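You operate a simulated robot arm through the tools that you are given. There is no shell and no other tool. Be economical: measure what you need, move in short steps, check, and stop when the job is done.

You are at the controls of a simulated two-armed robot. One attempt, no reset.

Task
On the bamboo mat, fold the beige cloth in half, so that its two long edges meet.

Only the result counts: the job must be done as asked and must still hold three seconds after the hand-in. Knocking over, shifting, dropping, spilling or breaking anything else fails it. Flat cloth is picked up by pressing the open fingertips on it (5 to 10 N) and closing them slowly along it; thin cloth reads only 2 to 8 mm in the jaws.

Robot
Two 7-joint arms with two-finger parallel grippers on one trunk, on a base that drives. Base frame: it is fixed to the floor where the robot stands at the start and does not move with it; the origin is under the middle of the robot, x ahead of it, y to its left, z up. Units: m, degrees, N and s.
The left shoulder is at the start at [0.07, 0.163, 1.12], the right one opposite. With the tool pointing down near the work surface each hand reaches from about 0.4 to 0.88 m from the robot's upright axis, wherever it stands, measured 20 degrees to its own side. Places, roughly: bamboo mat (25x40 cm) [0.54, -0.06, 0.84]; beige cloth [0.5, -0.1, 0.9]. Payload 3.43 kg a hand.
The TCP of each hand is the grasp point between the finger pads, 0.034 m short of the fingertips. In the tool frame z runs along the fingers and y along their closing line. The gripper opens to 0.128 m. The fingers are 0.024 m wide and 0.012 m thick; the gripper's body (0.048 by 0.13 m) begins 0.096 m behind the TCP.
Orientation is told as [roll, pitch, yaw] about the base's x, y, z axes, in that order, counted from this pose: with the fingers straight down and closing along the base's y, the tool's x points along the base's -x, its y along +y and its z along -z.

Tools
- The arms move only by the tool nudge_tool. It takes "left_commands", "right_commands" or both (then of equal length, played together; a hand with none holds still); each is a list of rows, each a list of 7 numbers: the turn, a rotation vector about the tool's x, y, z in rad, then the shift along the tool's x, y, z in m, then the gripper command, from -1 (shut) to 1 (fully open), values between in proportion. In form: [[rx, ry, rz, tx, ty, tz, fingers], ...]. A call has 1 to 10 rows; each row shifts and turns the commanded pose from where the row before left it, along the tool's axes as they then stand. Rows are played at 5 a second. More than 0.05 m and 8.6 degrees between two rows, or a gripper value outside its range, and nothing of the call is played. Where a pose cannot be reached the arm comes as near as it can. A force on the tool above 40 N (or 10 N above the force at the start of the call, whichever is more), or a blocked arm, ends the call early, and 0.2 s more pass. The fingers move at their own pace (about 0.153 m/s each) and stop on an object; they squeeze with about 42 N. The grip force told is the motor's: it shows also when the fingers shut on nothing. Time passes only in rows, and 0.2 s behind the last, so rows that do not move let the fingers close. The reply holds the time, the measured pose of the TCP, the force on the tool along the base axes, the opening and the grip force, in the units named above and with some noise, with the torque about the TCP (base axes, N m) and any sound that the robot's microphone picked up.
- Cameras (640 x 400 px; columns grow to the right, rows downward): "scene" is now at [0.1249, -0.0034, 1.3366]; the picture's right is [-0.12, -0.99, 0.00], its down [-0.67, 0.08, -0.74] and it looks along [0.73, -0.09, -0.68] (base axes); focal length 257 px, centre (320, 200). "left" rides on the left gripper at [0.076, 0.011, -0.16] in its tool frame; the picture's right is [-0.15, 0.99, 0.00], its down [-0.88, -0.13, -0.46] and it looks along [-0.45, -0.07, 0.89] (tool axes); focal length 234 px, centre (320, 200). "right" rides on the right gripper at [0.076, -0.011, -0.16] in its tool frame; the picture's right is [0.15, 0.99, 0.00], its down [-0.88, 0.13, -0.46] and it looks along [-0.45, 0.07, 0.89] (tool axes); focal length 234 px, centre (320, 200).
- get_image(camera): a new picture of that camera. It takes no simulated time.
- move_column(by): slides the trunk up (or, below 0, down) by that many m; the arms and the scene camera ride with it, the base frame stays. It gives what a move gives, with no picture.
- drive_base(legs): drives the robot by 1 to 6 legs, each [ahead, left, turn to the left] in m, m and degrees, along the robot's own axes; the way and the turn of a leg run together, so that a leg with both is an arc; at most 1.5 m and 180 degrees a leg. The arms and the cameras ride along, it lands a little off, and it stops where it bumps. It gives what a move gives.
- turn_head(pan, tilt): turns the head with the scene camera to pan (to the left, within 86 degrees either way) and tilt (down, from -29 to 69), counted from straight ahead of the robot. It gives what a move gives.
- probe_pixels(camera, pixels): there is no depth. For up to 12 entries [column, row, z] of the newest picture of that camera ("zoom" is the newest enlarged one), the place [x, y] in the base frame at which the ray of that pixel passes the height z, good to about 0.003 m, but the place of the scene camera against the robot may be out by one fixed shift of up to 0.012 m in any direction. It takes no simulated time.
- enlarge(camera, box): a new picture of the part [left, top, right, bottom] of that camera's present view, enlarged. It takes no simulated time.
- hand_in(): hands the job in; it is judged then, once.

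Go step by step. Measure first, check grasps and placings, and put right what went wrong. The budget is 80 turns and 70 pictures, counting those below and the enlarged ones. Unless the task says otherwise, let go and move clear before handing in.

The tools are called by a JSON object that holds its "method" and its "body". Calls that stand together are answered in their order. nudge_tool: Moves the arms, as the interface text tells. Its arguments: {"type":"object","properties":{"left_commands":{"type":"array","items":{"type":"array","items":{"type":"number"}}},"right_commands":{"type":"array","items":{"type":"array","items":{"type":"number"}}}},"required":[]} The other tools are called the same way: move_column (by) slides the trunk up or down; drive_base (legs) drives the base; turn_head (pan, tilt) turns the head that bears the scene camera; get_image (camera) takes a picture; probe_pixels (camera, pixels) gives the place at which the rays of pixels pass given heights; enlarge (camera, box) takes an enlarged picture of a part of a camera's view; hand_in () hands the job in.

At the start:

```text
clock: 0.0
left_tool_pos: [0.5147, 0.0792, 1.0673]
left_orientation: [-0.1, 0.0, 0.1]
left_ft_force: [-0.7, 0.6, -0.8]
left_torque: [0.03, 0.03, 0.02]
left_width: 0.1283
left_grip_force: 0.2
right_tool_pos: [0.4886, -0.3502, 1.0388]
right_orientation: [-0.1, 0.0, 0.0]
right_ft_force: [-0.2, -0.2, -0.4]
right_torque: [0.0, -0.03, -0.01]
right_width: 0.1281
right_grip_force: 0.1
trunk travel left (down, up): [-0.6, 0.34]
robot x, y, heading: [0.0014, -0.0019, 0.1]
head pan, tilt: [-7.0, 42.7]
```

scene: 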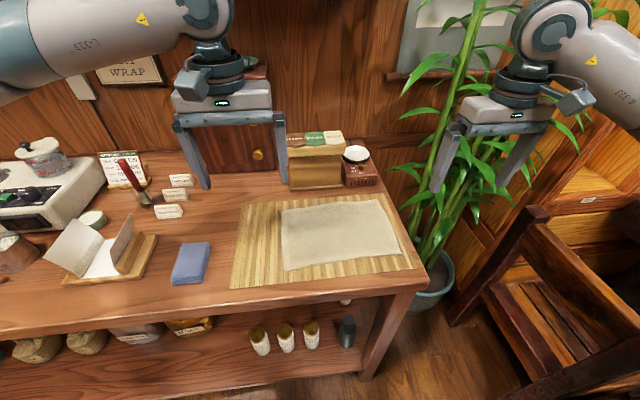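
right: 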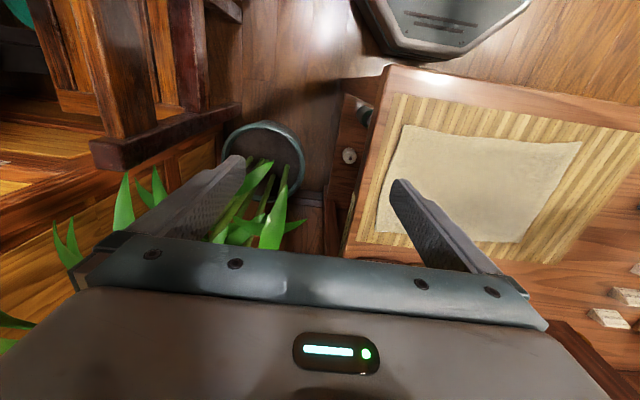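
left: 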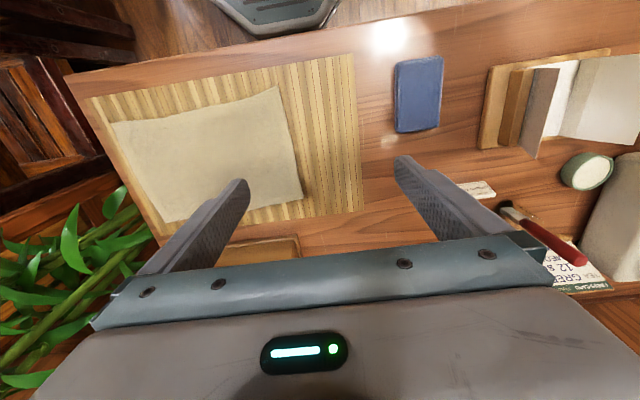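

The cloth shows in the scene at about (281,210), (387,199), (402,254), (285,270). I enlarge it to measure the corners.

{"method": "enlarge", "body": {"camera": "scene", "box": [220, 170, 440, 308]}}

{"method": "probe_pixels", "body": {"camera": "scene", "pixels": [[281, 210, 0.85], [387, 199, 0.85], [402, 254, 0.85], [285, 270, 0.85], [241, 205, 0.84], [389, 194, 0.84], [428, 268, 0.84], [230, 289, 0.84]]}}

```text
2.90 times, centred on (330, 239) of scene
```

zoom: 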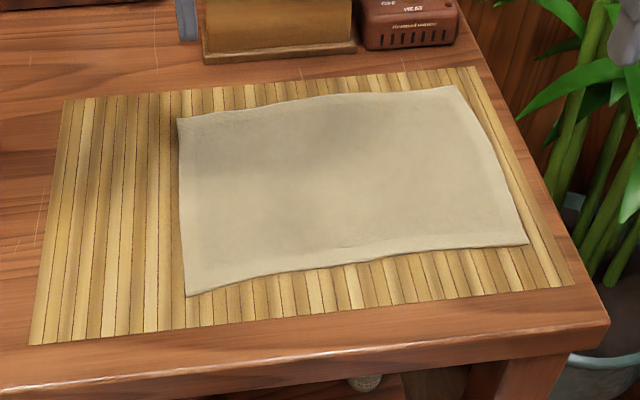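

```text
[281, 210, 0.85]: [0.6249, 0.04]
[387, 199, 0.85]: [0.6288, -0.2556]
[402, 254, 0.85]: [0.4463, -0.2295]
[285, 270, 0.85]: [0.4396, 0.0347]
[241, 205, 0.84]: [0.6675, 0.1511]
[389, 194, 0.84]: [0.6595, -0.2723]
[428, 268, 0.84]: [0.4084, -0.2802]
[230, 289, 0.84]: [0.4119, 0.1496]
```

I probe the corners in the enlarged view: (178,119), (455,86), (527,243), (187,296), plus edge mids.

{"method": "probe_pixels", "body": {"camera": "zoom", "pixels": [[178, 119, 0.845], [455, 86, 0.845], [527, 243, 0.845], [187, 296, 0.845], [321, 98, 0.845], [365, 262, 0.845], [181, 200, 0.845], [492, 155, 0.845], [65, 99, 0.842], [477, 67, 0.842], [575, 285, 0.842], [30, 345, 0.842]]}}

{"method": "get_image", "body": {"camera": "left"}}

{"method": "get_image", "body": {"camera": "right"}}

{"method": "probe_pixels", "body": {"camera": "left", "pixels": [[111, 121, 0.845], [277, 86, 0.845], [302, 196, 0.845], [165, 224, 0.845], [353, 54, 0.842], [361, 212, 0.842]]}}

{"method": "probe_pixels", "body": {"camera": "right", "pixels": [[402, 124, 0.845], [581, 143, 0.845], [522, 242, 0.845], [377, 230, 0.845]]}}

```text
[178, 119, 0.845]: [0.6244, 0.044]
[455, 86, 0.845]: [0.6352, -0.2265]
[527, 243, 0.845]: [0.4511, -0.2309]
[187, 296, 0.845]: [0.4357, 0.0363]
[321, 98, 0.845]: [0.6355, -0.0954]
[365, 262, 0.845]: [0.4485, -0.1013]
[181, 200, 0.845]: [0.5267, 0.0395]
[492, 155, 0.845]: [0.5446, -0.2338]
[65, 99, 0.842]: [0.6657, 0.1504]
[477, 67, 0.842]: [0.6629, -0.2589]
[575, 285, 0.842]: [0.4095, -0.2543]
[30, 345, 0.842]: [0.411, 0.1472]
```

```text
65 pictures are left
```

left: 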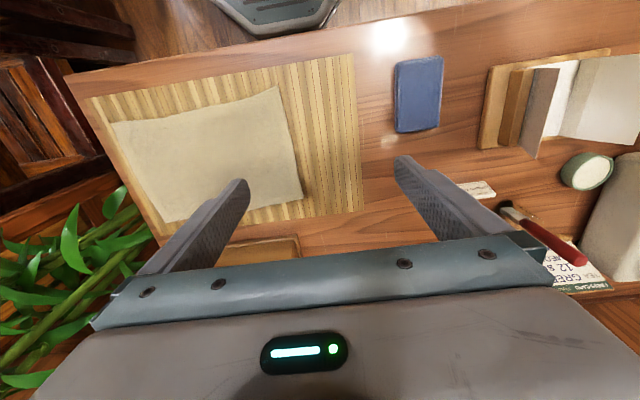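

```text
64 pictures are left
```

right: 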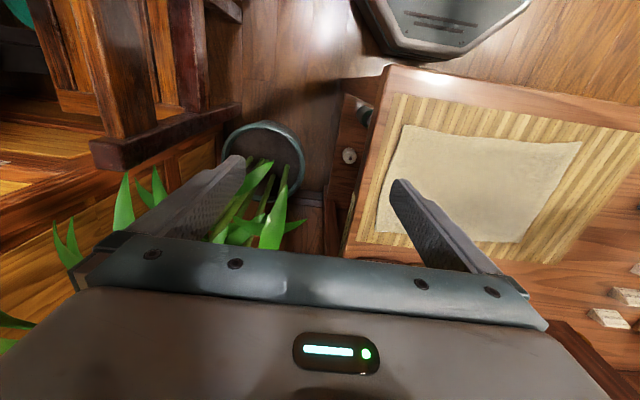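

```text
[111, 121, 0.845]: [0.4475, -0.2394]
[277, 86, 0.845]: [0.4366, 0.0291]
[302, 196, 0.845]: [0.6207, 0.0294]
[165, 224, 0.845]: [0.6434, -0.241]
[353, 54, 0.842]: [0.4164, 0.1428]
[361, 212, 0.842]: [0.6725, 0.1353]
```

```text
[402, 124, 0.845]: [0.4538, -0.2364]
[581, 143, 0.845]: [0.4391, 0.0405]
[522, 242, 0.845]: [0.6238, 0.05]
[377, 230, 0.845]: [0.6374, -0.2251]
```

All three cameras agree: the near edge runs from (0.437,0.035) to (0.451,-0.235) and the far edge from (0.623,0.041) to (0.638,-0.230). I'll pinch the near edge close to both corners and fold it over to the far edge, first moving above the pinch points.

{"method": "nudge_tool", "body": {"left_commands": [[0, 0, 0, 0.0113, -0.0123, 0.0228, -0.35], [0, 0, 0, 0.0113, -0.0123, 0.0228, -0.35], [0, 0, 0, 0.0113, -0.0123, 0.0228, -0.35], [0, 0, 0, 0.0113, -0.0123, 0.0228, -0.35], [0, 0, 0, 0.0113, -0.0123, 0.0228, -0.35], [0, 0, 0, 0.0113, -0.0123, 0.0228, -0.35], [0, 0, 0, 0, 0, 0, -0.35]], "right_commands": [[0, 0, 0, 0.0053, 0.0242, 0.0181, -0.35], [0, 0, 0, 0.0053, 0.0242, 0.0181, -0.35], [0, 0, 0, 0.0053, 0.0242, 0.0181, -0.35], [0, 0, 0, 0.0053, 0.0242, 0.0181, -0.35], [0, 0, 0, 0.0053, 0.0242, 0.0181, -0.35], [0, 0, 0, 0.0053, 0.0242, 0.0181, -0.35], [0, 0, 0, 0, 0, 0, -0.35]]}}

{"method": "get_image", "body": {"camera": "scene"}}

{"method": "get_image", "body": {"camera": "left"}}

{"method": "get_image", "body": {"camera": "right"}}

```text
clock: 1.6
left_tool_pos: [0.4461, 0.0052, 0.93]
left_orientation: [0.0, 0.0, 0.1]
left_ft_force: [0.4, 0.5, 0.2]
left_torque: [-0.02, -0.01, 0.0]
left_width: 0.0416
left_grip_force: 0.1
right_tool_pos: [0.4569, -0.2042, 0.9287]
right_orientation: [0.0, 0.0, 0.0]
right_ft_force: [-0.1, 0.0, -0.8]
right_torque: [0.0, -0.02, -0.02]
right_width: 0.0416
right_grip_force: 0.1
trunk travel left (down, up): [-0.6, 0.34]
robot x, y, heading: [-0.0033, 0.0018, -0.3]
head pan, tilt: [-7.0, 42.7]
```

```text
63 pictures are left
```

scene: 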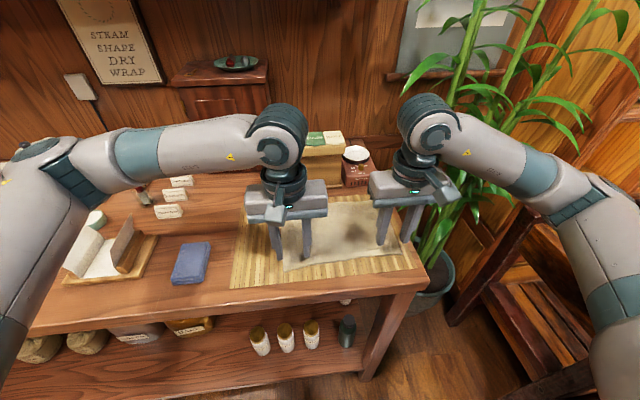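

```text
62 pictures are left
```

left: 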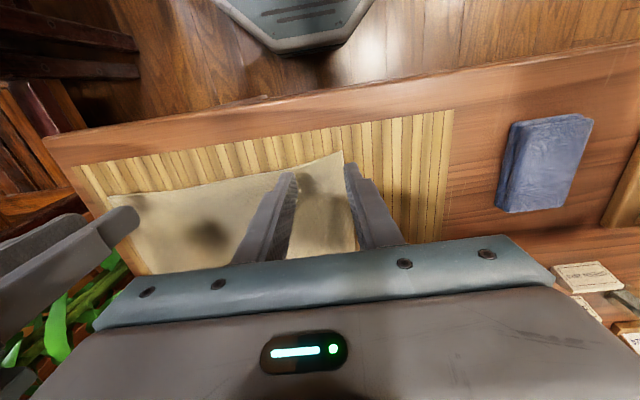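

```text
61 pictures are left
```

right: 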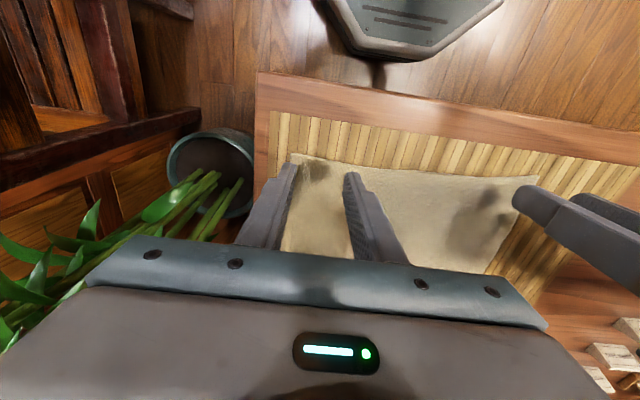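

Both hands stand over their corners with the tips about 5 cm above the cloth. I descend most of the way, then check.

{"method": "nudge_tool", "body": {"left_commands": [[0, 0, 0, 0, 0, 0.01, -0.35], [0, 0, 0, 0, 0, 0.01, -0.35], [0, 0, 0, 0, 0, 0.01, -0.35], [0, 0, 0, 0, 0, 0.008, -0.35], [0, 0, 0, 0, 0, 0.004, -0.35], [0, 0, 0, 0, 0, 0.0, -0.35]], "right_commands": [[0, 0, 0, 0, 0, 0.01, -0.35], [0, 0, 0, 0, 0, 0.01, -0.35], [0, 0, 0, 0, 0, 0.01, -0.35], [0, 0, 0, 0, 0, 0.008, -0.35], [0, 0, 0, 0, 0, 0.003, -0.35], [0, 0, 0, 0, 0, 0.0, -0.35]]}}

{"method": "get_image", "body": {"camera": "left"}}

{"method": "get_image", "body": {"camera": "right"}}

```text
clock: 3.0
left_tool_pos: [0.4475, 0.0056, 0.8877]
left_orientation: [-0.1, 0.0, 0.1]
left_ft_force: [-0.1, 1.4, 0.3]
left_torque: [-0.03, -0.03, 0.01]
left_width: 0.0416
left_grip_force: 0.1
right_tool_pos: [0.4579, -0.2045, 0.8886]
right_orientation: [0.0, 0.0, 0.0]
right_ft_force: [0.5, 1.1, 1.8]
right_torque: [-0.04, -0.02, -0.02]
right_width: 0.0414
right_grip_force: 0.0
trunk travel left (down, up): [-0.6, 0.34]
robot x, y, heading: [0.0024, 0.0011, -0.0]
head pan, tilt: [-7.0, 42.7]
```

```text
60 pictures are left
```

left: 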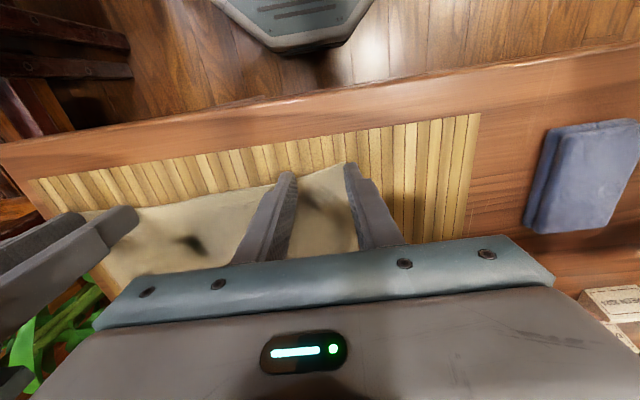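

```text
59 pictures are left
```

right: 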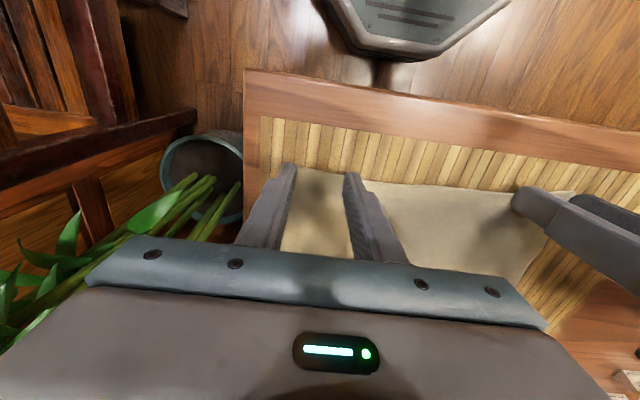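

No contact yet, and the outer fingers sit right at the corners (left: corner at (347,163)). I shift both hands 5 mm inward and go down in small steps to contact.

{"method": "nudge_tool", "body": {"left_commands": [[0, 0, 0, 0, -0.005, 0.002, -0.35], [0, 0, 0, 0, 0, 0.002, -0.35], [0, 0, 0, 0, 0, 0.002, -0.35], [0, 0, 0, 0, 0, 0.001, -0.35], [0, 0, 0, 0, 0, 0.0, -0.35]], "right_commands": [[0, 0, 0, 0, 0.005, 0.002, -0.35], [0, 0, 0, 0, 0, 0.002, -0.35], [0, 0, 0, 0, 0, 0.002, -0.35], [0, 0, 0, 0, 0, 0.001, -0.35], [0, 0, 0, 0, 0, 0.0, -0.35]]}}

```text
clock: 4.1
left_tool_pos: [0.4475, 0.0006, 0.8857]
left_orientation: [-0.1, -0.6, 0.0]
left_ft_force: [-0.4, 3.8, 18.4]
left_torque: [0.06, -0.05, 0.03]
left_width: 0.0414
left_grip_force: 0.1
right_tool_pos: [0.4563, -0.1993, 0.8867]
right_orientation: [-0.1, -0.7, -0.2]
right_ft_force: [-2.7, -3.1, 22.7]
right_torque: [-0.14, -0.04, 0.02]
right_width: 0.0415
right_grip_force: 0.0
trunk travel left (down, up): [-0.6, 0.34]
robot x, y, heading: [-0.0022, -0.0035, 0.2]
head pan, tilt: [-7.0, 42.7]
stopped in row 5 (right hand): the force on the tool passed its limit at 41 N (the readings are from after the stop); the commanded pose is now the measured one
```

Contact came at TCP z about 0.886, and the force is too high at 18 and 23 N. I ease off to reach 5–10 N.

{"method": "nudge_tool", "body": {"left_commands": [[0, 0, 0, 0, 0, -0.001, -0.35], [0, 0, 0, 0, 0, 0, -0.35]], "right_commands": [[0, 0, 0, 0, 0, -0.001, -0.35], [0, 0, 0, 0, 0, 0, -0.35]]}}

```text
clock: 4.7
left_tool_pos: [0.4476, -0.0002, 0.8861]
left_orientation: [-0.2, -0.5, 0.1]
left_ft_force: [-1.2, 3.2, 17.8]
left_torque: [0.03, -0.04, 0.03]
left_width: 0.0411
left_grip_force: 0.0
right_tool_pos: [0.4576, -0.1985, 0.8865]
right_orientation: [0.0, -0.6, -0.2]
right_ft_force: [-2.5, -2.4, 25.2]
right_torque: [-0.18, -0.06, 0.02]
right_width: 0.0414
right_grip_force: 0.0
trunk travel left (down, up): [-0.6, 0.34]
robot x, y, heading: [0.0025, 0.0044, 0.0]
head pan, tilt: [-7.0, 42.7]
```

{"method": "nudge_tool", "body": {"left_commands": [[0, 0, 0, 0, 0, -0.001, -0.35], [0, 0, 0, 0, 0, 0, -0.35]], "right_commands": [[0, 0, 0, 0, 0, -0.0015, -0.35], [0, 0, 0, 0, 0, 0, -0.35]]}}

```text
clock: 5.3
left_tool_pos: [0.4475, 0.0005, 0.8863]
left_orientation: [-0.1, -0.4, 0.3]
left_ft_force: [-2.8, 4.1, 14.1]
left_torque: [0.0, 0.02, -0.01]
left_width: 0.0412
left_grip_force: 0.0
right_tool_pos: [0.4571, -0.2002, 0.8865]
right_orientation: [-0.1, -0.4, -0.1]
right_ft_force: [-2.9, -2.3, 16.4]
right_torque: [-0.11, -0.03, -0.05]
right_width: 0.0414
right_grip_force: 0.1
trunk travel left (down, up): [-0.6, 0.34]
robot x, y, heading: [-0.0006, -0.0019, -0.1]
head pan, tilt: [-7.0, 42.7]
```

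Force is 14 and 16 N, falling about 5 N per mm. I ease off another 1.3 and 1.6 mm, then check.

{"method": "nudge_tool", "body": {"left_commands": [[0, 0, 0, 0, 0, -0.0013, -0.35], [0, 0, 0, 0, 0, 0, -0.35]], "right_commands": [[0, 0, 0, 0, 0, -0.0014, -0.35], [0, 0, 0, 0, 0, 0, -0.35]]}}

```text
clock: 5.9
left_tool_pos: [0.4488, 0.0009, 0.8867]
left_orientation: [-0.1, -0.4, 0.2]
left_ft_force: [-2.6, -0.8, 7.0]
left_torque: [-0.04, 0.02, -0.02]
left_width: 0.0415
left_grip_force: 0.1
right_tool_pos: [0.4582, -0.1992, 0.8881]
right_orientation: [0.0, -0.4, 0.0]
right_ft_force: [-1.0, 0.5, 5.5]
right_torque: [0.03, 0.02, 0.0]
right_width: 0.0416
right_grip_force: 0.1
trunk travel left (down, up): [-0.6, 0.34]
robot x, y, heading: [0.0009, 0.0024, 0.1]
head pan, tilt: [-7.0, 42.7]
```

Both press at 5–7 N, so I close slowly.

{"method": "nudge_tool", "body": {"left_commands": [[0, 0, 0, 0, 0, 0, -0.42], [0, 0, 0, 0, 0, 0, -0.49], [0, 0, 0, 0, 0, 0, -0.56], [0, 0, 0, 0, 0, 0, -0.63], [0, 0, 0, 0, 0, 0, -0.7], [0, 0, 0, 0, 0, 0, -0.77], [0, 0, 0, 0, 0, 0, -0.84], [0, 0, 0, 0, 0, 0, -0.92], [0, 0, 0, 0, 0, 0, -1], [0, 0, 0, 0, 0, 0, -1]], "right_commands": [[0, 0, 0, 0, 0, 0.0003, -0.42], [0, 0, 0, 0, 0, 0, -0.49], [0, 0, 0, 0, 0, 0, -0.56], [0, 0, 0, 0, 0, 0, -0.63], [0, 0, 0, 0, 0, 0, -0.7], [0, 0, 0, 0, 0, 0, -0.77], [0, 0, 0, 0, 0, 0, -0.84], [0, 0, 0, 0, 0, 0, -0.92], [0, 0, 0, 0, 0, 0, -1], [0, 0, 0, 0, 0, 0, -1]]}}

{"method": "get_image", "body": {"camera": "left"}}

{"method": "get_image", "body": {"camera": "right"}}

```text
clock: 8.1
left_tool_pos: [0.448, 0.0008, 0.8869]
left_orientation: [-0.2, -0.3, 0.1]
left_ft_force: [0.9, -6.2, 4.9]
left_torque: [-0.21, -0.03, -0.07]
left_width: 0.0043
left_grip_force: 38.7
right_tool_pos: [0.4584, -0.2008, 0.8874]
right_orientation: [0.1, -0.5, -0.1]
right_ft_force: [-0.9, 6.3, 5.7]
right_torque: [0.18, -0.02, 0.02]
right_width: 0.0033
right_grip_force: 37.7
trunk travel left (down, up): [-0.6, 0.34]
robot x, y, heading: [0.0015, -0.0018, 0.3]
head pan, tilt: [-7.0, 42.7]
```

```text
58 pictures are left
```

left: 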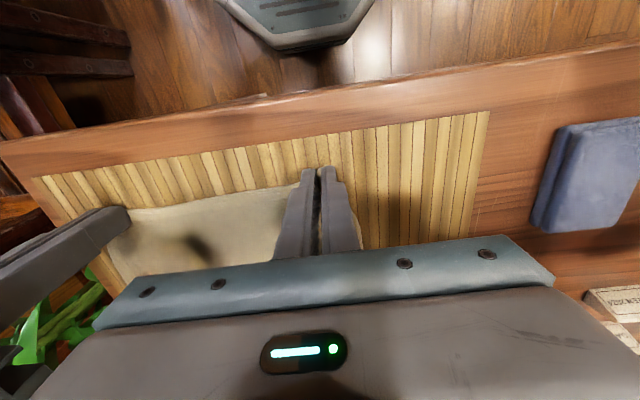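

```text
57 pictures are left
```

right: 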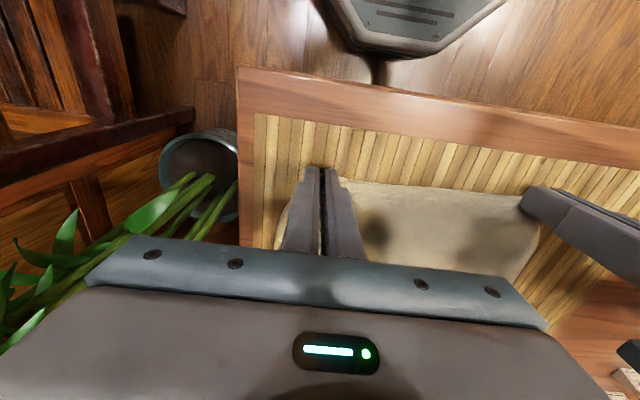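

Both jaws read 3–4 mm, so the cloth is in. I lift a little and check.

{"method": "nudge_tool", "body": {"left_commands": [[0, 0, 0, 0, 0, -0.01, -1], [0, 0, 0, -0.004, 0, -0.015, -1], [0, 0, 0, -0.006, 0, -0.015, -1], [0, 0, 0, 0, 0, 0, -1]], "right_commands": [[0, 0, 0, 0, 0, -0.01, -1], [0, 0, 0, -0.004, 0, -0.015, -1], [0, 0, 0, -0.006, 0, -0.015, -1], [0, 0, 0, 0, 0, 0, -1]]}}

{"method": "get_image", "body": {"camera": "scene"}}

{"method": "get_image", "body": {"camera": "left"}}

{"method": "get_image", "body": {"camera": "right"}}

```text
clock: 9.1
left_tool_pos: [0.4588, 0.0, 0.9271]
left_orientation: [0.0, -0.2, 0.2]
left_ft_force: [-0.2, -4.9, -0.1]
left_torque: [-0.13, -0.03, -0.03]
left_width: 0.0042
left_grip_force: 38.6
right_tool_pos: [0.4691, -0.2001, 0.9266]
right_orientation: [0.0, -0.3, 0.0]
right_ft_force: [-0.2, 4.7, 0.2]
right_torque: [0.2, 0.02, 0.05]
right_width: 0.0036
right_grip_force: 37.6
trunk travel left (down, up): [-0.6, 0.34]
robot x, y, heading: [0.0016, 0.0021, -0.1]
head pan, tilt: [-7.0, 42.7]
```

```text
56 pictures are left
```

scene: 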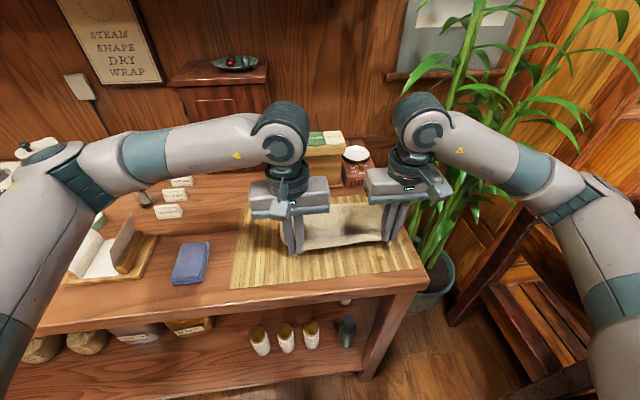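

```text
55 pictures are left
```

left: 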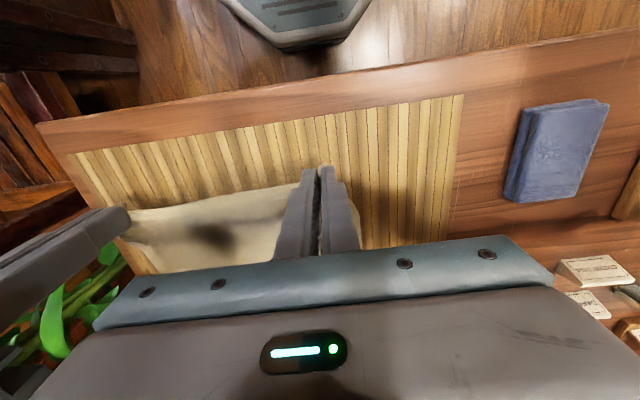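

```text
54 pictures are left
```

right: 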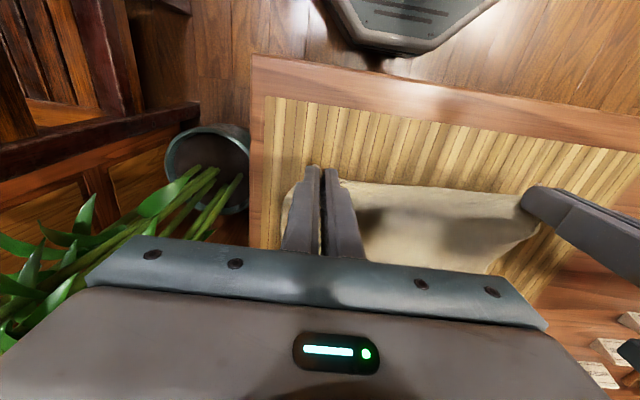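

The cloth is held well, but the fingers grip about 2 cm inside the edge, and that would leave a turned-back cuff after the fold. I lay it back, open, and will re-grip with only about 7 mm of overlap.

{"method": "nudge_tool", "body": {"left_commands": [[0, 0, 0, 0.006, 0, 0.015, -1], [0, 0, 0, 0.004, 0, 0.015, -1], [0, 0, 0, 0, 0, 0.008, -1], [0, 0, 0, 0, 0, 0, -1], [0, 0, 0, 0, 0, 0, -0.85], [0, 0, 0, 0, 0, 0, -0.7], [0, 0, 0, 0, 0, 0, -0.5], [0, 0, 0, 0, 0, 0, -0.35], [0, 0, 0, 0, 0, -0.01, -0.35], [0, 0, 0, 0.014, 0, -0.005, -0.35]], "right_commands": [[0, 0, 0, 0.006, 0, 0.015, -1], [0, 0, 0, 0.004, 0, 0.015, -1], [0, 0, 0, 0, 0, 0.008, -1], [0, 0, 0, 0, 0, 0, -1], [0, 0, 0, 0, 0, 0, -0.85], [0, 0, 0, 0, 0, 0, -0.7], [0, 0, 0, 0, 0, 0, -0.5], [0, 0, 0, 0, 0, 0, -0.35], [0, 0, 0, 0, 0, -0.01, -0.35], [0, 0, 0, 0.014, 0, -0.005, -0.35]]}}

{"method": "get_image", "body": {"camera": "left"}}

{"method": "get_image", "body": {"camera": "right"}}

{"method": "enlarge", "body": {"camera": "scene", "box": [220, 170, 440, 308]}}

```text
clock: 11.3
left_tool_pos: [0.4338, -0.0005, 0.9046]
left_orientation: [0.0, -0.3, 0.2]
left_ft_force: [0.0, 0.1, 0.4]
left_torque: [-0.01, -0.04, 0.0]
left_width: 0.0419
left_grip_force: 0.0
right_tool_pos: [0.4449, -0.1995, 0.9032]
right_orientation: [0.0, -0.3, -0.1]
right_ft_force: [-0.7, -0.8, 0.6]
right_torque: [-0.02, 0.01, 0.02]
right_width: 0.0414
right_grip_force: 0.0
trunk travel left (down, up): [-0.6, 0.34]
robot x, y, heading: [0.0001, 0.0029, -0.1]
head pan, tilt: [-7.0, 42.7]
```

```text
53 pictures are left
```

left: 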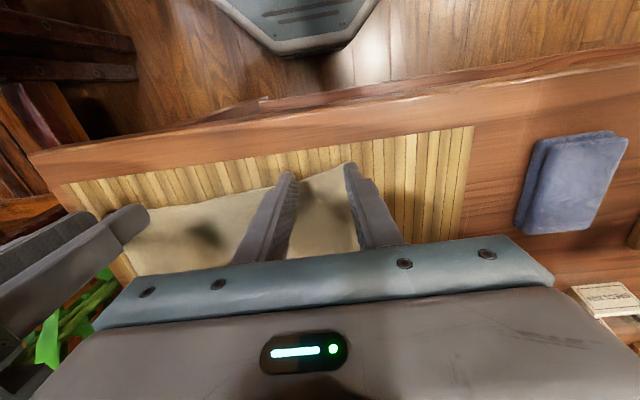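

```text
52 pictures are left
```

right: 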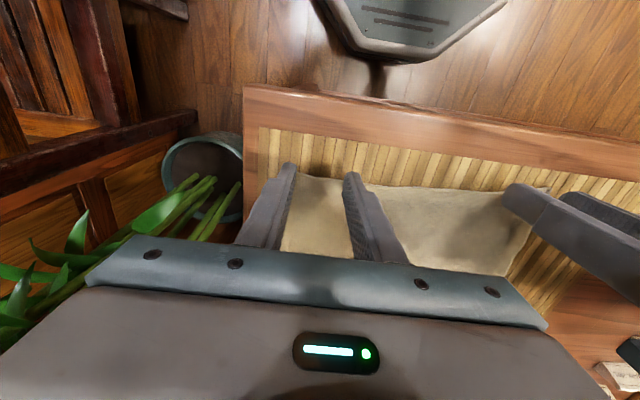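

```text
2.90 times, centred on (330, 239) of scene
```

zoom: 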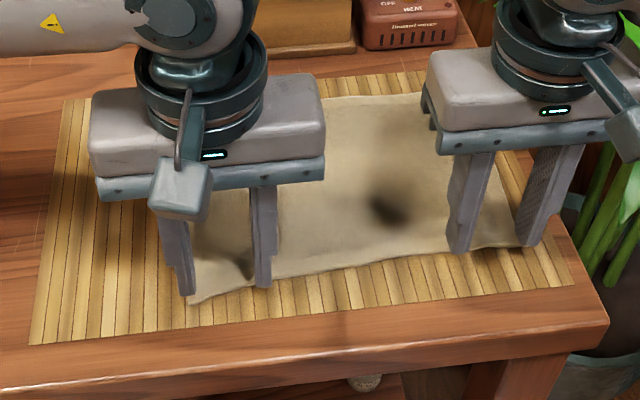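

The cloth lies back nearly flat. I measure the near edge again between the fingers and at the corners.

{"method": "probe_pixels", "body": {"camera": "zoom", "pixels": [[190, 305, 0.852], [225, 294, 0.852], [370, 263, 0.852], [500, 246, 0.852], [527, 244, 0.852]]}}

{"method": "probe_pixels", "body": {"camera": "left", "pixels": [[345, 162, 0.852], [318, 174, 0.852], [298, 179, 0.852]]}}

{"method": "probe_pixels", "body": {"camera": "right", "pixels": [[302, 175, 0.852], [325, 178, 0.852], [370, 184, 0.852]]}}

```text
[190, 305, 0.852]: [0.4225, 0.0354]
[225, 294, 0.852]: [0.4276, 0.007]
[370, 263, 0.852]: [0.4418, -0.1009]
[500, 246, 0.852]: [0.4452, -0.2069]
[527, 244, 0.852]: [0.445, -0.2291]
```

```text
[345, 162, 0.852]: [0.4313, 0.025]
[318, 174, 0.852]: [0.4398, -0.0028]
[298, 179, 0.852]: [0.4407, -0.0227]
```

```text
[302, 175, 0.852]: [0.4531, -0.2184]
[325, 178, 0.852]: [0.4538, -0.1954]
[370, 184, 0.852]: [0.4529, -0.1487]
```

From the hand cameras the edge lies at x≈0.438 under the left hand and 0.453 under the right. The fingers overlap it by about 7 and 4 mm, so I shift the right hand 3 mm ahead and go down to contact.

{"method": "nudge_tool", "body": {"left_commands": [[0, 0, 0, 0, 0, 0.008, -0.35], [0, 0, 0, 0, 0, 0.007, -0.35], [0, 0, 0, 0, 0, 0.002, -0.35], [0, 0, 0, 0, 0, 0.001, -0.35], [0, 0, 0, 0, 0, 0, -0.35]], "right_commands": [[0, 0, 0, -0.003, 0, 0.008, -0.35], [0, 0, 0, 0, 0, 0.006, -0.35], [0, 0, 0, 0, 0, 0.002, -0.35], [0, 0, 0, 0, 0, 0.001, -0.35], [0, 0, 0, 0, 0, 0, -0.35]]}}

```text
clock: 12.5
left_tool_pos: [0.4352, -0.0003, 0.8866]
left_orientation: [-0.2, -0.4, 0.1]
left_ft_force: [2.7, 0.3, 10.2]
left_torque: [0.07, -0.15, -0.02]
left_width: 0.0416
left_grip_force: 0.1
right_tool_pos: [0.4472, -0.1995, 0.8867]
right_orientation: [0.0, -0.3, -0.1]
right_ft_force: [1.1, -1.2, 3.3]
right_torque: [-0.02, -0.11, 0.0]
right_width: 0.0416
right_grip_force: 0.0
trunk travel left (down, up): [-0.6, 0.34]
robot x, y, heading: [-0.0005, 0.0002, -0.1]
head pan, tilt: [-7.0, 42.7]
```

Left reads 10 N and right 3 N, so I press the right 1 mm more, ease the left slightly, and close slowly.

{"method": "nudge_tool", "body": {"left_commands": [[0, 0, 0, 0, 0, -0.0003, -0.42], [0, 0, 0, 0, 0, 0, -0.49], [0, 0, 0, 0, 0, 0, -0.56], [0, 0, 0, 0, 0, 0, -0.63], [0, 0, 0, 0, 0, 0, -0.7], [0, 0, 0, 0, 0, 0, -0.77], [0, 0, 0, 0, 0, 0, -0.84], [0, 0, 0, 0, 0, 0, -0.92], [0, 0, 0, 0, 0, 0, -1], [0, 0, 0, 0, 0, 0, -1]], "right_commands": [[0, 0, 0, 0, 0, 0.001, -0.36], [0, 0, 0, 0, 0, 0, -0.45], [0, 0, 0, 0, 0, 0, -0.56], [0, 0, 0, 0, 0, 0, -0.63], [0, 0, 0, 0, 0, 0, -0.7], [0, 0, 0, 0, 0, 0, -0.77], [0, 0, 0, 0, 0, 0, -0.84], [0, 0, 0, 0, 0, 0, -0.92], [0, 0, 0, 0, 0, 0, -1], [0, 0, 0, 0, 0, 0, -1]]}}

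{"method": "nudge_tool", "body": {"left_commands": [[0, 0, 0, 0, 0, -0.01, -1], [0, 0, 0, -0.004, 0, -0.015, -1], [0, 0, 0, -0.006, 0, -0.015, -1], [0, 0, 0, 0, 0, 0, -1]], "right_commands": [[0, 0, 0, 0, 0, -0.01, -1], [0, 0, 0, -0.004, 0, -0.015, -1], [0, 0, 0, -0.006, 0, -0.015, -1], [0, 0, 0, 0, 0, 0, -1]]}}

{"method": "get_image", "body": {"camera": "left"}}

{"method": "get_image", "body": {"camera": "right"}}

{"method": "enlarge", "body": {"camera": "scene", "box": [220, 170, 440, 308]}}

```text
clock: 14.7
left_tool_pos: [0.4346, 0.0, 0.8864]
left_orientation: [-0.2, -0.3, 0.2]
left_ft_force: [0.6, -5.3, 6.0]
left_torque: [-0.19, -0.05, 0.02]
left_width: 0.0036
left_grip_force: 37.2
right_tool_pos: [0.4465, -0.1998, 0.8859]
right_orientation: [0.1, -0.5, 0.0]
right_ft_force: [0.2, 3.9, 8.8]
right_torque: [0.11, -0.03, 0.02]
right_width: 0.0028
right_grip_force: 37.0
trunk travel left (down, up): [-0.6, 0.34]
robot x, y, heading: [0.0023, -0.0008, -0.0]
head pan, tilt: [-7.0, 42.7]
```

```text
clock: 15.7
left_tool_pos: [0.4449, -0.0006, 0.9264]
left_orientation: [-0.1, -0.4, 0.1]
left_ft_force: [0.0, -4.5, 0.0]
left_torque: [-0.2, -0.03, -0.04]
left_width: 0.0037
left_grip_force: 38.6
right_tool_pos: [0.4585, -0.1998, 0.9262]
right_orientation: [0.1, -0.4, -0.2]
right_ft_force: [-0.7, 4.1, 0.5]
right_torque: [0.12, 0.05, 0.09]
right_width: 0.0028
right_grip_force: 37.6
trunk travel left (down, up): [-0.6, 0.34]
robot x, y, heading: [0.0007, 0.0006, -0.1]
head pan, tilt: [-7.0, 42.7]
```

```text
50 pictures are left
```

left: 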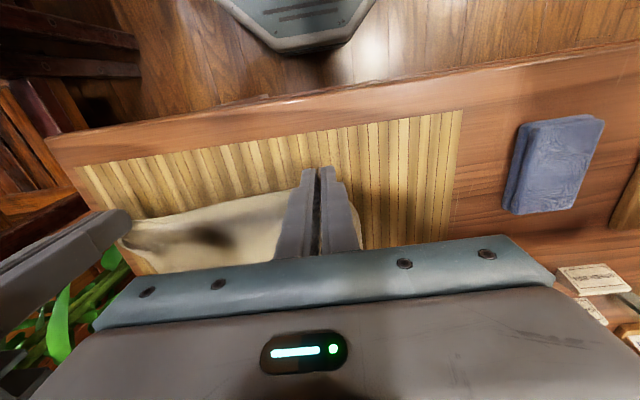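

```text
49 pictures are left
```

right: 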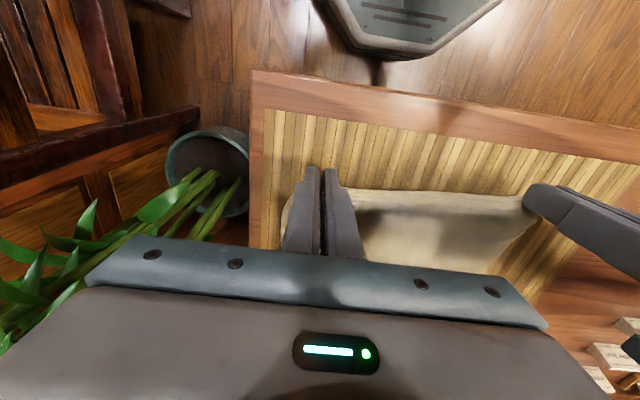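

```text
2.90 times, centred on (330, 239) of scene
```

zoom: 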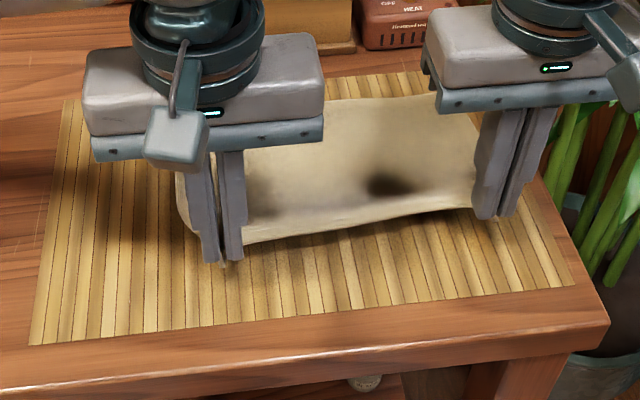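

Both edges are lifted cleanly in the jaws, at 3.7 and 2.8 mm. Before carrying over I check how far back the boxes behind the mat stand.

{"method": "probe_pixels", "body": {"camera": "zoom", "pixels": [[356, 52, 0.842], [330, 54, 0.842], [364, 47, 0.842], [450, 45, 0.842]]}}

{"method": "nudge_tool", "body": {"left_commands": [[0, 0.07, 0, -0.012, -0.0005, -0.015, -1], [0, 0.07, 0, -0.012, -0.0005, -0.014, -1], [0, 0.07, 0, -0.015, -0.0005, -0.012, -1], [0, 0, 0, 0, -0.0005, 0, -1]], "right_commands": [[0, 0.07, 0, -0.012, 0.0005, -0.015, -1], [0, 0.07, 0, -0.012, 0.0005, -0.014, -1], [0, 0.07, 0, -0.015, 0.0005, -0.012, -1], [0, 0, 0, 0, 0.0005, 0, -1]]}}

{"method": "get_image", "body": {"camera": "scene"}}

```text
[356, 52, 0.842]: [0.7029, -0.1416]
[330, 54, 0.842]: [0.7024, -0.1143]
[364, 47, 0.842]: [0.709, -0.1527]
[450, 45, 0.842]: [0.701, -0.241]
```

```text
clock: 16.7
left_tool_pos: [0.4861, -0.0013, 0.9652]
left_orientation: [-0.1, 11.8, 0.3]
left_ft_force: [1.1, -1.9, -1.0]
left_torque: [-0.08, 0.0, 0.02]
left_width: 0.0037
left_grip_force: 38.7
right_tool_pos: [0.4985, -0.1983, 0.9653]
right_orientation: [0.1, 11.8, -0.1]
right_ft_force: [-0.6, 1.9, -0.7]
right_torque: [0.0, -0.03, 0.0]
right_width: 0.0025
right_grip_force: 37.3
trunk travel left (down, up): [-0.6, 0.34]
robot x, y, heading: [-0.0021, -0.0022, 0.0]
head pan, tilt: [-7.0, 42.7]
```

```text
47 pictures are left
```

scene: 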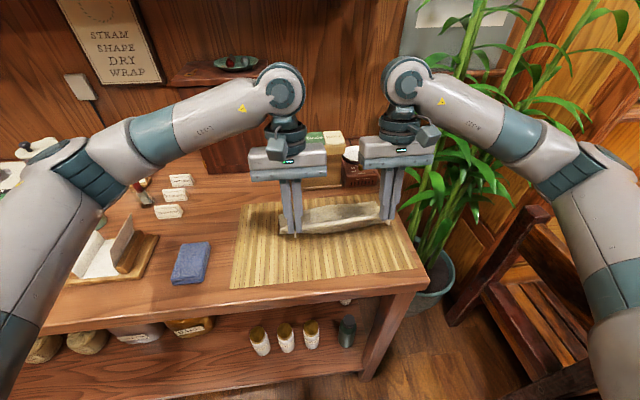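

The box fronts are at x≈0.70, which leaves room. I carry on with the arc, moving both tips over the fold line and then down.

{"method": "nudge_tool", "body": {"left_commands": [[0, 0, 0, -0.01275, 0, -0.00265, -1], [0, 0, 0, -0.01275, 0, -0.00265, -1], [0, 0, 0, -0.0149, 0, -0.0021, -1], [0, 0, 0, -0.0149, 0, -0.0021, -1], [0, 0, 0, -0.01305, 0, 0.00135, -1], [0, 0, 0, -0.01305, 0, 0.00135, -1], [0, 0, 0, -0.014, 0, 0.00575, -1], [0, 0, 0, -0.014, 0, 0.00575, -1], [0, 0, 0, 0, 0, 0, -1]], "right_commands": [[0, 0, 0, -0.01275, 0, -0.00265, -1], [0, 0, 0, -0.01275, 0, -0.00265, -1], [0, 0, 0, -0.0149, 0, -0.0021, -1], [0, 0, 0, -0.0149, 0, -0.0021, -1], [0, 0, 0, -0.01305, 0, 0.00135, -1], [0, 0, 0, -0.01305, 0, 0.00135, -1], [0, 0, 0, -0.014, 0, 0.00575, -1], [0, 0, 0, -0.014, 0, 0.00575, -1], [0, 0, 0, 0, 0, 0, -1]]}}

{"method": "get_image", "body": {"camera": "scene"}}

{"method": "get_image", "body": {"camera": "left"}}

{"method": "get_image", "body": {"camera": "right"}}

```text
clock: 18.7
left_tool_pos: [0.5939, -0.0018, 0.9375]
left_orientation: [-0.1, 11.7, 0.0]
left_ft_force: [0.2, -2.3, 0.4]
left_torque: [-0.11, -0.01, 0.05]
left_width: 0.0036
left_grip_force: 37.6
right_tool_pos: [0.6052, -0.1991, 0.9369]
right_orientation: [0.0, 11.7, -0.1]
right_ft_force: [-0.5, 1.9, -0.4]
right_torque: [0.04, -0.02, 0.01]
right_width: 0.0028
right_grip_force: 37.1
trunk travel left (down, up): [-0.6, 0.34]
robot x, y, heading: [-0.0031, 0.0023, -0.2]
head pan, tilt: [-7.0, 42.7]
```

```text
46 pictures are left
```

scene: 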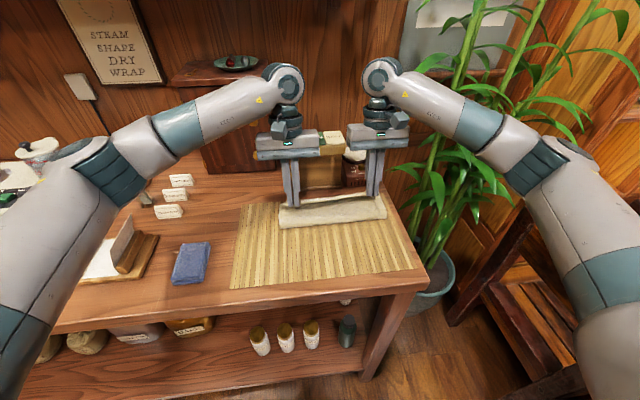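

```text
45 pictures are left
```

left: 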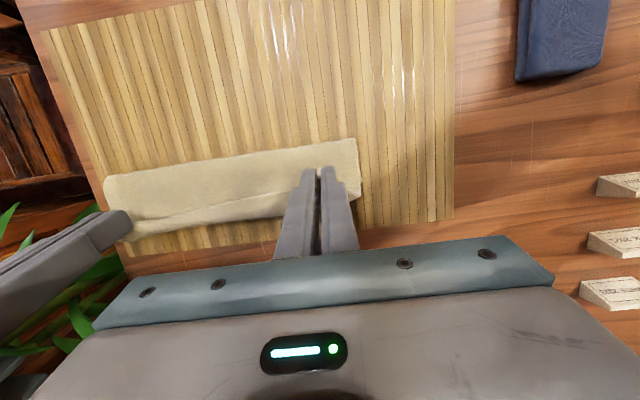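

```text
44 pictures are left
```

right: 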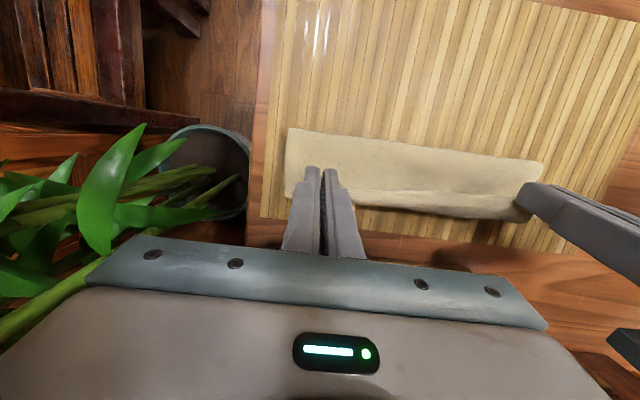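

The fold is coming over well; in the left view the upper edge runs (110,222)–(300,190) above the lower layer. I measure the lower layer's far edge before placing.

{"method": "probe_pixels", "body": {"camera": "left", "pixels": [[135, 240, 0.852], [200, 231, 0.852], [283, 216, 0.852], [360, 196, 0.852], [357, 140, 0.856], [105, 182, 0.856]]}}

{"method": "probe_pixels", "body": {"camera": "right", "pixels": [[286, 196, 0.852], [360, 206, 0.852], [430, 215, 0.852], [520, 222, 0.852], [287, 130, 0.856], [542, 163, 0.856]]}}

{"method": "enlarge", "body": {"camera": "scene", "box": [240, 150, 420, 262]}}

```text
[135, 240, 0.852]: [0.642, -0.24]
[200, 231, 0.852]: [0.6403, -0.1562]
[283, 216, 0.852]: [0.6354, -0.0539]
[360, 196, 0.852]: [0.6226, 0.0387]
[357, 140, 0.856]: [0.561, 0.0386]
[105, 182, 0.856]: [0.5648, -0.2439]
```

```text
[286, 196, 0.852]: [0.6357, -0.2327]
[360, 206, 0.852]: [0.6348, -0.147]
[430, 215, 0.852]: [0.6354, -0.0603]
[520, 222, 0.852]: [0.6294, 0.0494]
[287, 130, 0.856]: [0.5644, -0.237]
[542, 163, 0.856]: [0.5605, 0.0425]
```

```text
3.56 times, centred on (330, 206) of scene
```

zoom: 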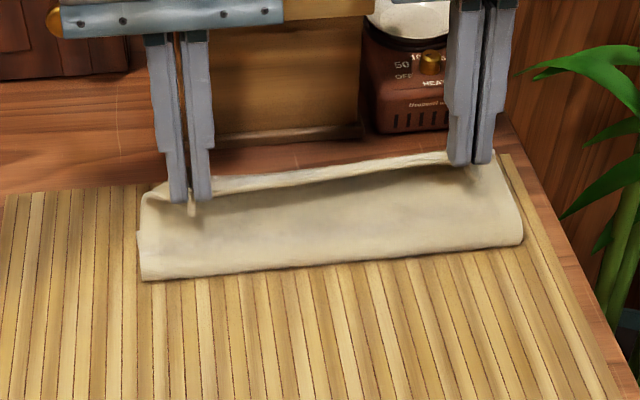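

The far edge is at x≈0.629 under the left hand and 0.637 under the right. I bring the tips to about 0.618 and 0.628 and lower them close to the cloth.

{"method": "nudge_tool", "body": {"left_commands": [[0, 0, 0, -0.0088, 0, 0.0053, -1], [0, 0, 0, -0.0088, 0, 0.0053, -1], [0, 0, 0, -0.0073, 0, 0.0056, -1], [0, 0, 0, -0.0073, 0, 0.0056, -1], [0, 0, 0, -0.0059, 0, 0.009, -1], [0, 0, 0, 0, 0, 0, -1], [0, 0, 0, 0, 0, 0, -1]], "right_commands": [[0, 0, 0, -0.0088, 0, 0.0053, -1], [0, 0, 0, -0.0088, 0, 0.0053, -1], [0, 0, 0, -0.0073, 0, 0.0056, -1], [0, 0, 0, -0.0073, 0, 0.0056, -1], [0, 0, 0, -0.0059, 0, 0.009, -1], [0, 0, 0, 0, 0, 0, -1], [0, 0, 0, 0, 0, 0, -1]]}}

{"method": "get_image", "body": {"camera": "left"}}

{"method": "get_image", "body": {"camera": "right"}}

{"method": "enlarge", "body": {"camera": "scene", "box": [240, 150, 420, 262]}}

```text
clock: 20.3
left_tool_pos: [0.622, -0.0012, 0.9006]
left_orientation: [-0.2, 11.7, 0.0]
left_ft_force: [-6.3, -0.8, 4.3]
left_torque: [-0.17, -0.99, -0.03]
left_width: 0.0036
left_grip_force: 38.1
right_tool_pos: [0.635, -0.1988, 0.9006]
right_orientation: [0.0, 11.6, -0.1]
right_ft_force: [-0.2, 2.3, 0.5]
right_torque: [0.02, 0.03, 0.03]
right_width: 0.0026
right_grip_force: 37.4
trunk travel left (down, up): [-0.6, 0.34]
robot x, y, heading: [0.0032, 0.0009, -0.2]
head pan, tilt: [-7.0, 42.7]
```

```text
42 pictures are left
```

left: 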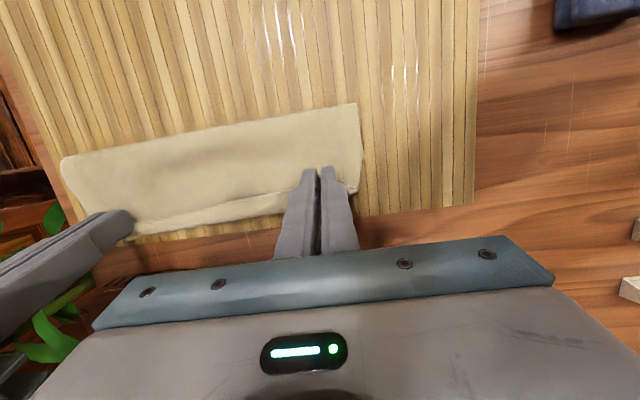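

```text
41 pictures are left
```

right: 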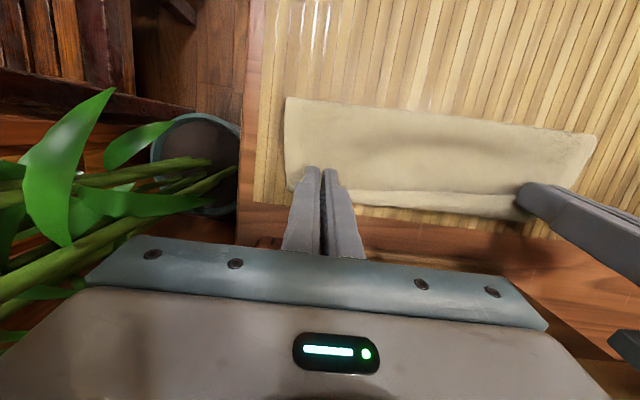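

```text
3.56 times, centred on (330, 206) of scene
```

zoom: 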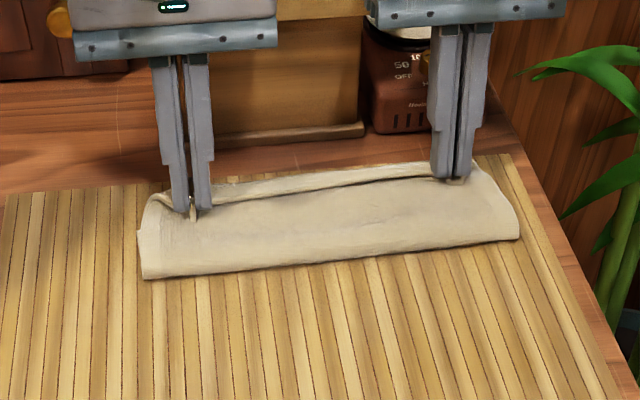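

The left tool reads -6.3 N in x with -1 N m about y, so its body is touching the box behind. I tilt the left hand back upright at once; the box still shows at the same place (base corner near (364,128)).

{"method": "nudge_tool", "body": {"left_commands": [[0, -0.07, 0, 0, 0, 0, -1], [0, -0.07, 0, 0, 0, 0, -1], [0, 0, 0, 0, 0, 0, -1]]}}

{"method": "enlarge", "body": {"camera": "scene", "box": [240, 100, 420, 212]}}

```text
clock: 21.1
left_tool_pos: [0.6241, -0.0024, 0.8989]
left_orientation: [-0.1, 3.6, 0.2]
left_ft_force: [0.0, -2.2, 0.1]
left_torque: [-0.09, 0.01, 0.05]
left_width: 0.0036
left_grip_force: 38.7
right_tool_pos: [0.6369, -0.1974, 0.8987]
right_orientation: [0.0, 11.7, -0.1]
right_ft_force: [-1.1, 1.2, -0.1]
right_torque: [0.01, 0.01, 0.05]
right_width: 0.0026
right_grip_force: 37.2
trunk travel left (down, up): [-0.6, 0.34]
robot x, y, heading: [-0.0011, 0.0008, -0.2]
head pan, tilt: [-7.0, 42.7]
```

```text
3.56 times, centred on (330, 156) of scene
```

zoom: 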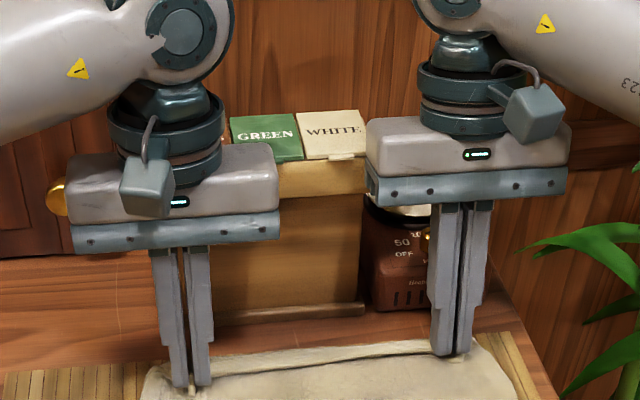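

Contact is gone and the box looks unmoved. I check where the upper edge lies against the lower far edge.

{"method": "enlarge", "body": {"camera": "left", "box": [40, 80, 400, 305]}}

{"method": "enlarge", "body": {"camera": "right", "box": [260, 80, 620, 305]}}

```text
1.78 times, centred on (220, 192) of left
```

zoom: 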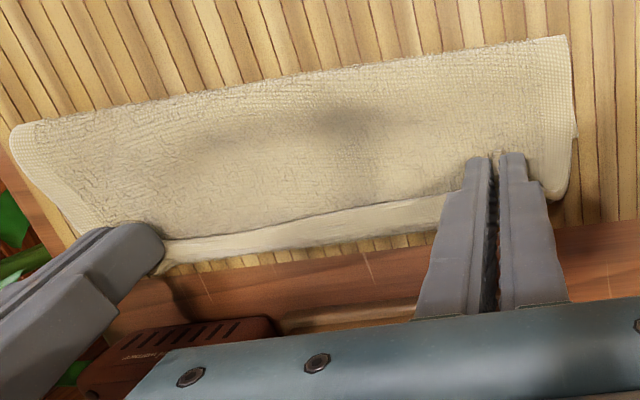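

```text
1.78 times, centred on (440, 192) of right
```

zoom: 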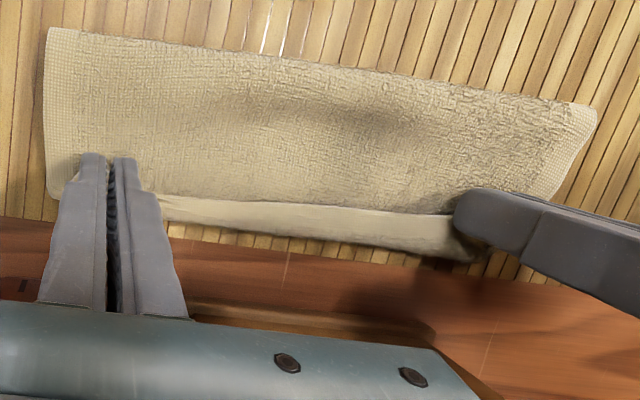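

{"method": "probe_pixels", "body": {"camera": "zoom", "pixels": [[180, 198, 0.862], [180, 222, 0.85], [300, 204, 0.862], [300, 238, 0.85], [440, 213, 0.862], [440, 256, 0.85], [50, 28, 0.855], [320, 65, 0.855], [595, 108, 0.855]]}}

```text
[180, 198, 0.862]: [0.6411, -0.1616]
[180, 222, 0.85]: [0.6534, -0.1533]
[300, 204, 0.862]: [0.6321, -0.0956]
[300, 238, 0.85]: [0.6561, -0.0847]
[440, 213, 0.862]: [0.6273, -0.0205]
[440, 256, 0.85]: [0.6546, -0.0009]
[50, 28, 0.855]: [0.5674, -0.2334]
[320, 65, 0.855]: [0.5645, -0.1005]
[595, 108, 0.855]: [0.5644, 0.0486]
```

The lower layer seems to have slid ahead to x≈0.655 (crease 0.566), with the upper edge at 0.627–0.641. I cross-check with the scene camera.

{"method": "enlarge", "body": {"camera": "scene", "box": [250, 170, 410, 270]}}

```text
4.00 times, centred on (330, 220) of scene
```

zoom: 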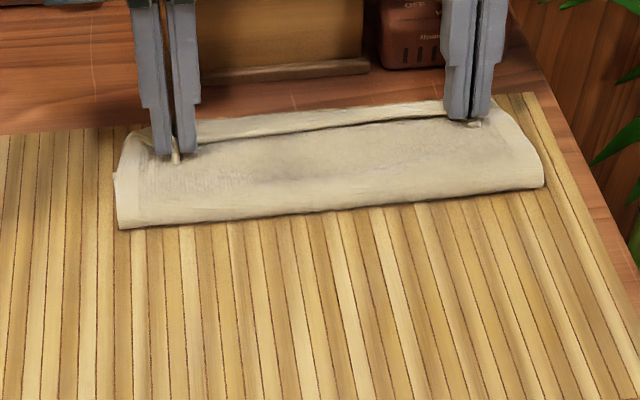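

{"method": "probe_pixels", "body": {"camera": "zoom", "pixels": [[130, 132, 0.85], [210, 120, 0.85], [320, 111, 0.85], [430, 102, 0.85], [210, 145, 0.862], [320, 129, 0.862], [430, 116, 0.862], [118, 228, 0.85], [320, 211, 0.85], [540, 186, 0.85], [100, 128, 0.842], [530, 93, 0.842]]}}

```text
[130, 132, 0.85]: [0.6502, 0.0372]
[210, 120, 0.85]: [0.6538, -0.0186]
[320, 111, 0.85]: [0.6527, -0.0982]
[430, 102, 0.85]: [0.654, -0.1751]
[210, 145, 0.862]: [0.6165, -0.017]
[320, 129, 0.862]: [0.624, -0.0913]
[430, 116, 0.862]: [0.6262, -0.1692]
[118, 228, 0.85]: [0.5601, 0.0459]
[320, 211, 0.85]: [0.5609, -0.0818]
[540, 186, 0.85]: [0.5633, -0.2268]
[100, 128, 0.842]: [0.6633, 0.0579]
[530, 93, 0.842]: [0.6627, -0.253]
```

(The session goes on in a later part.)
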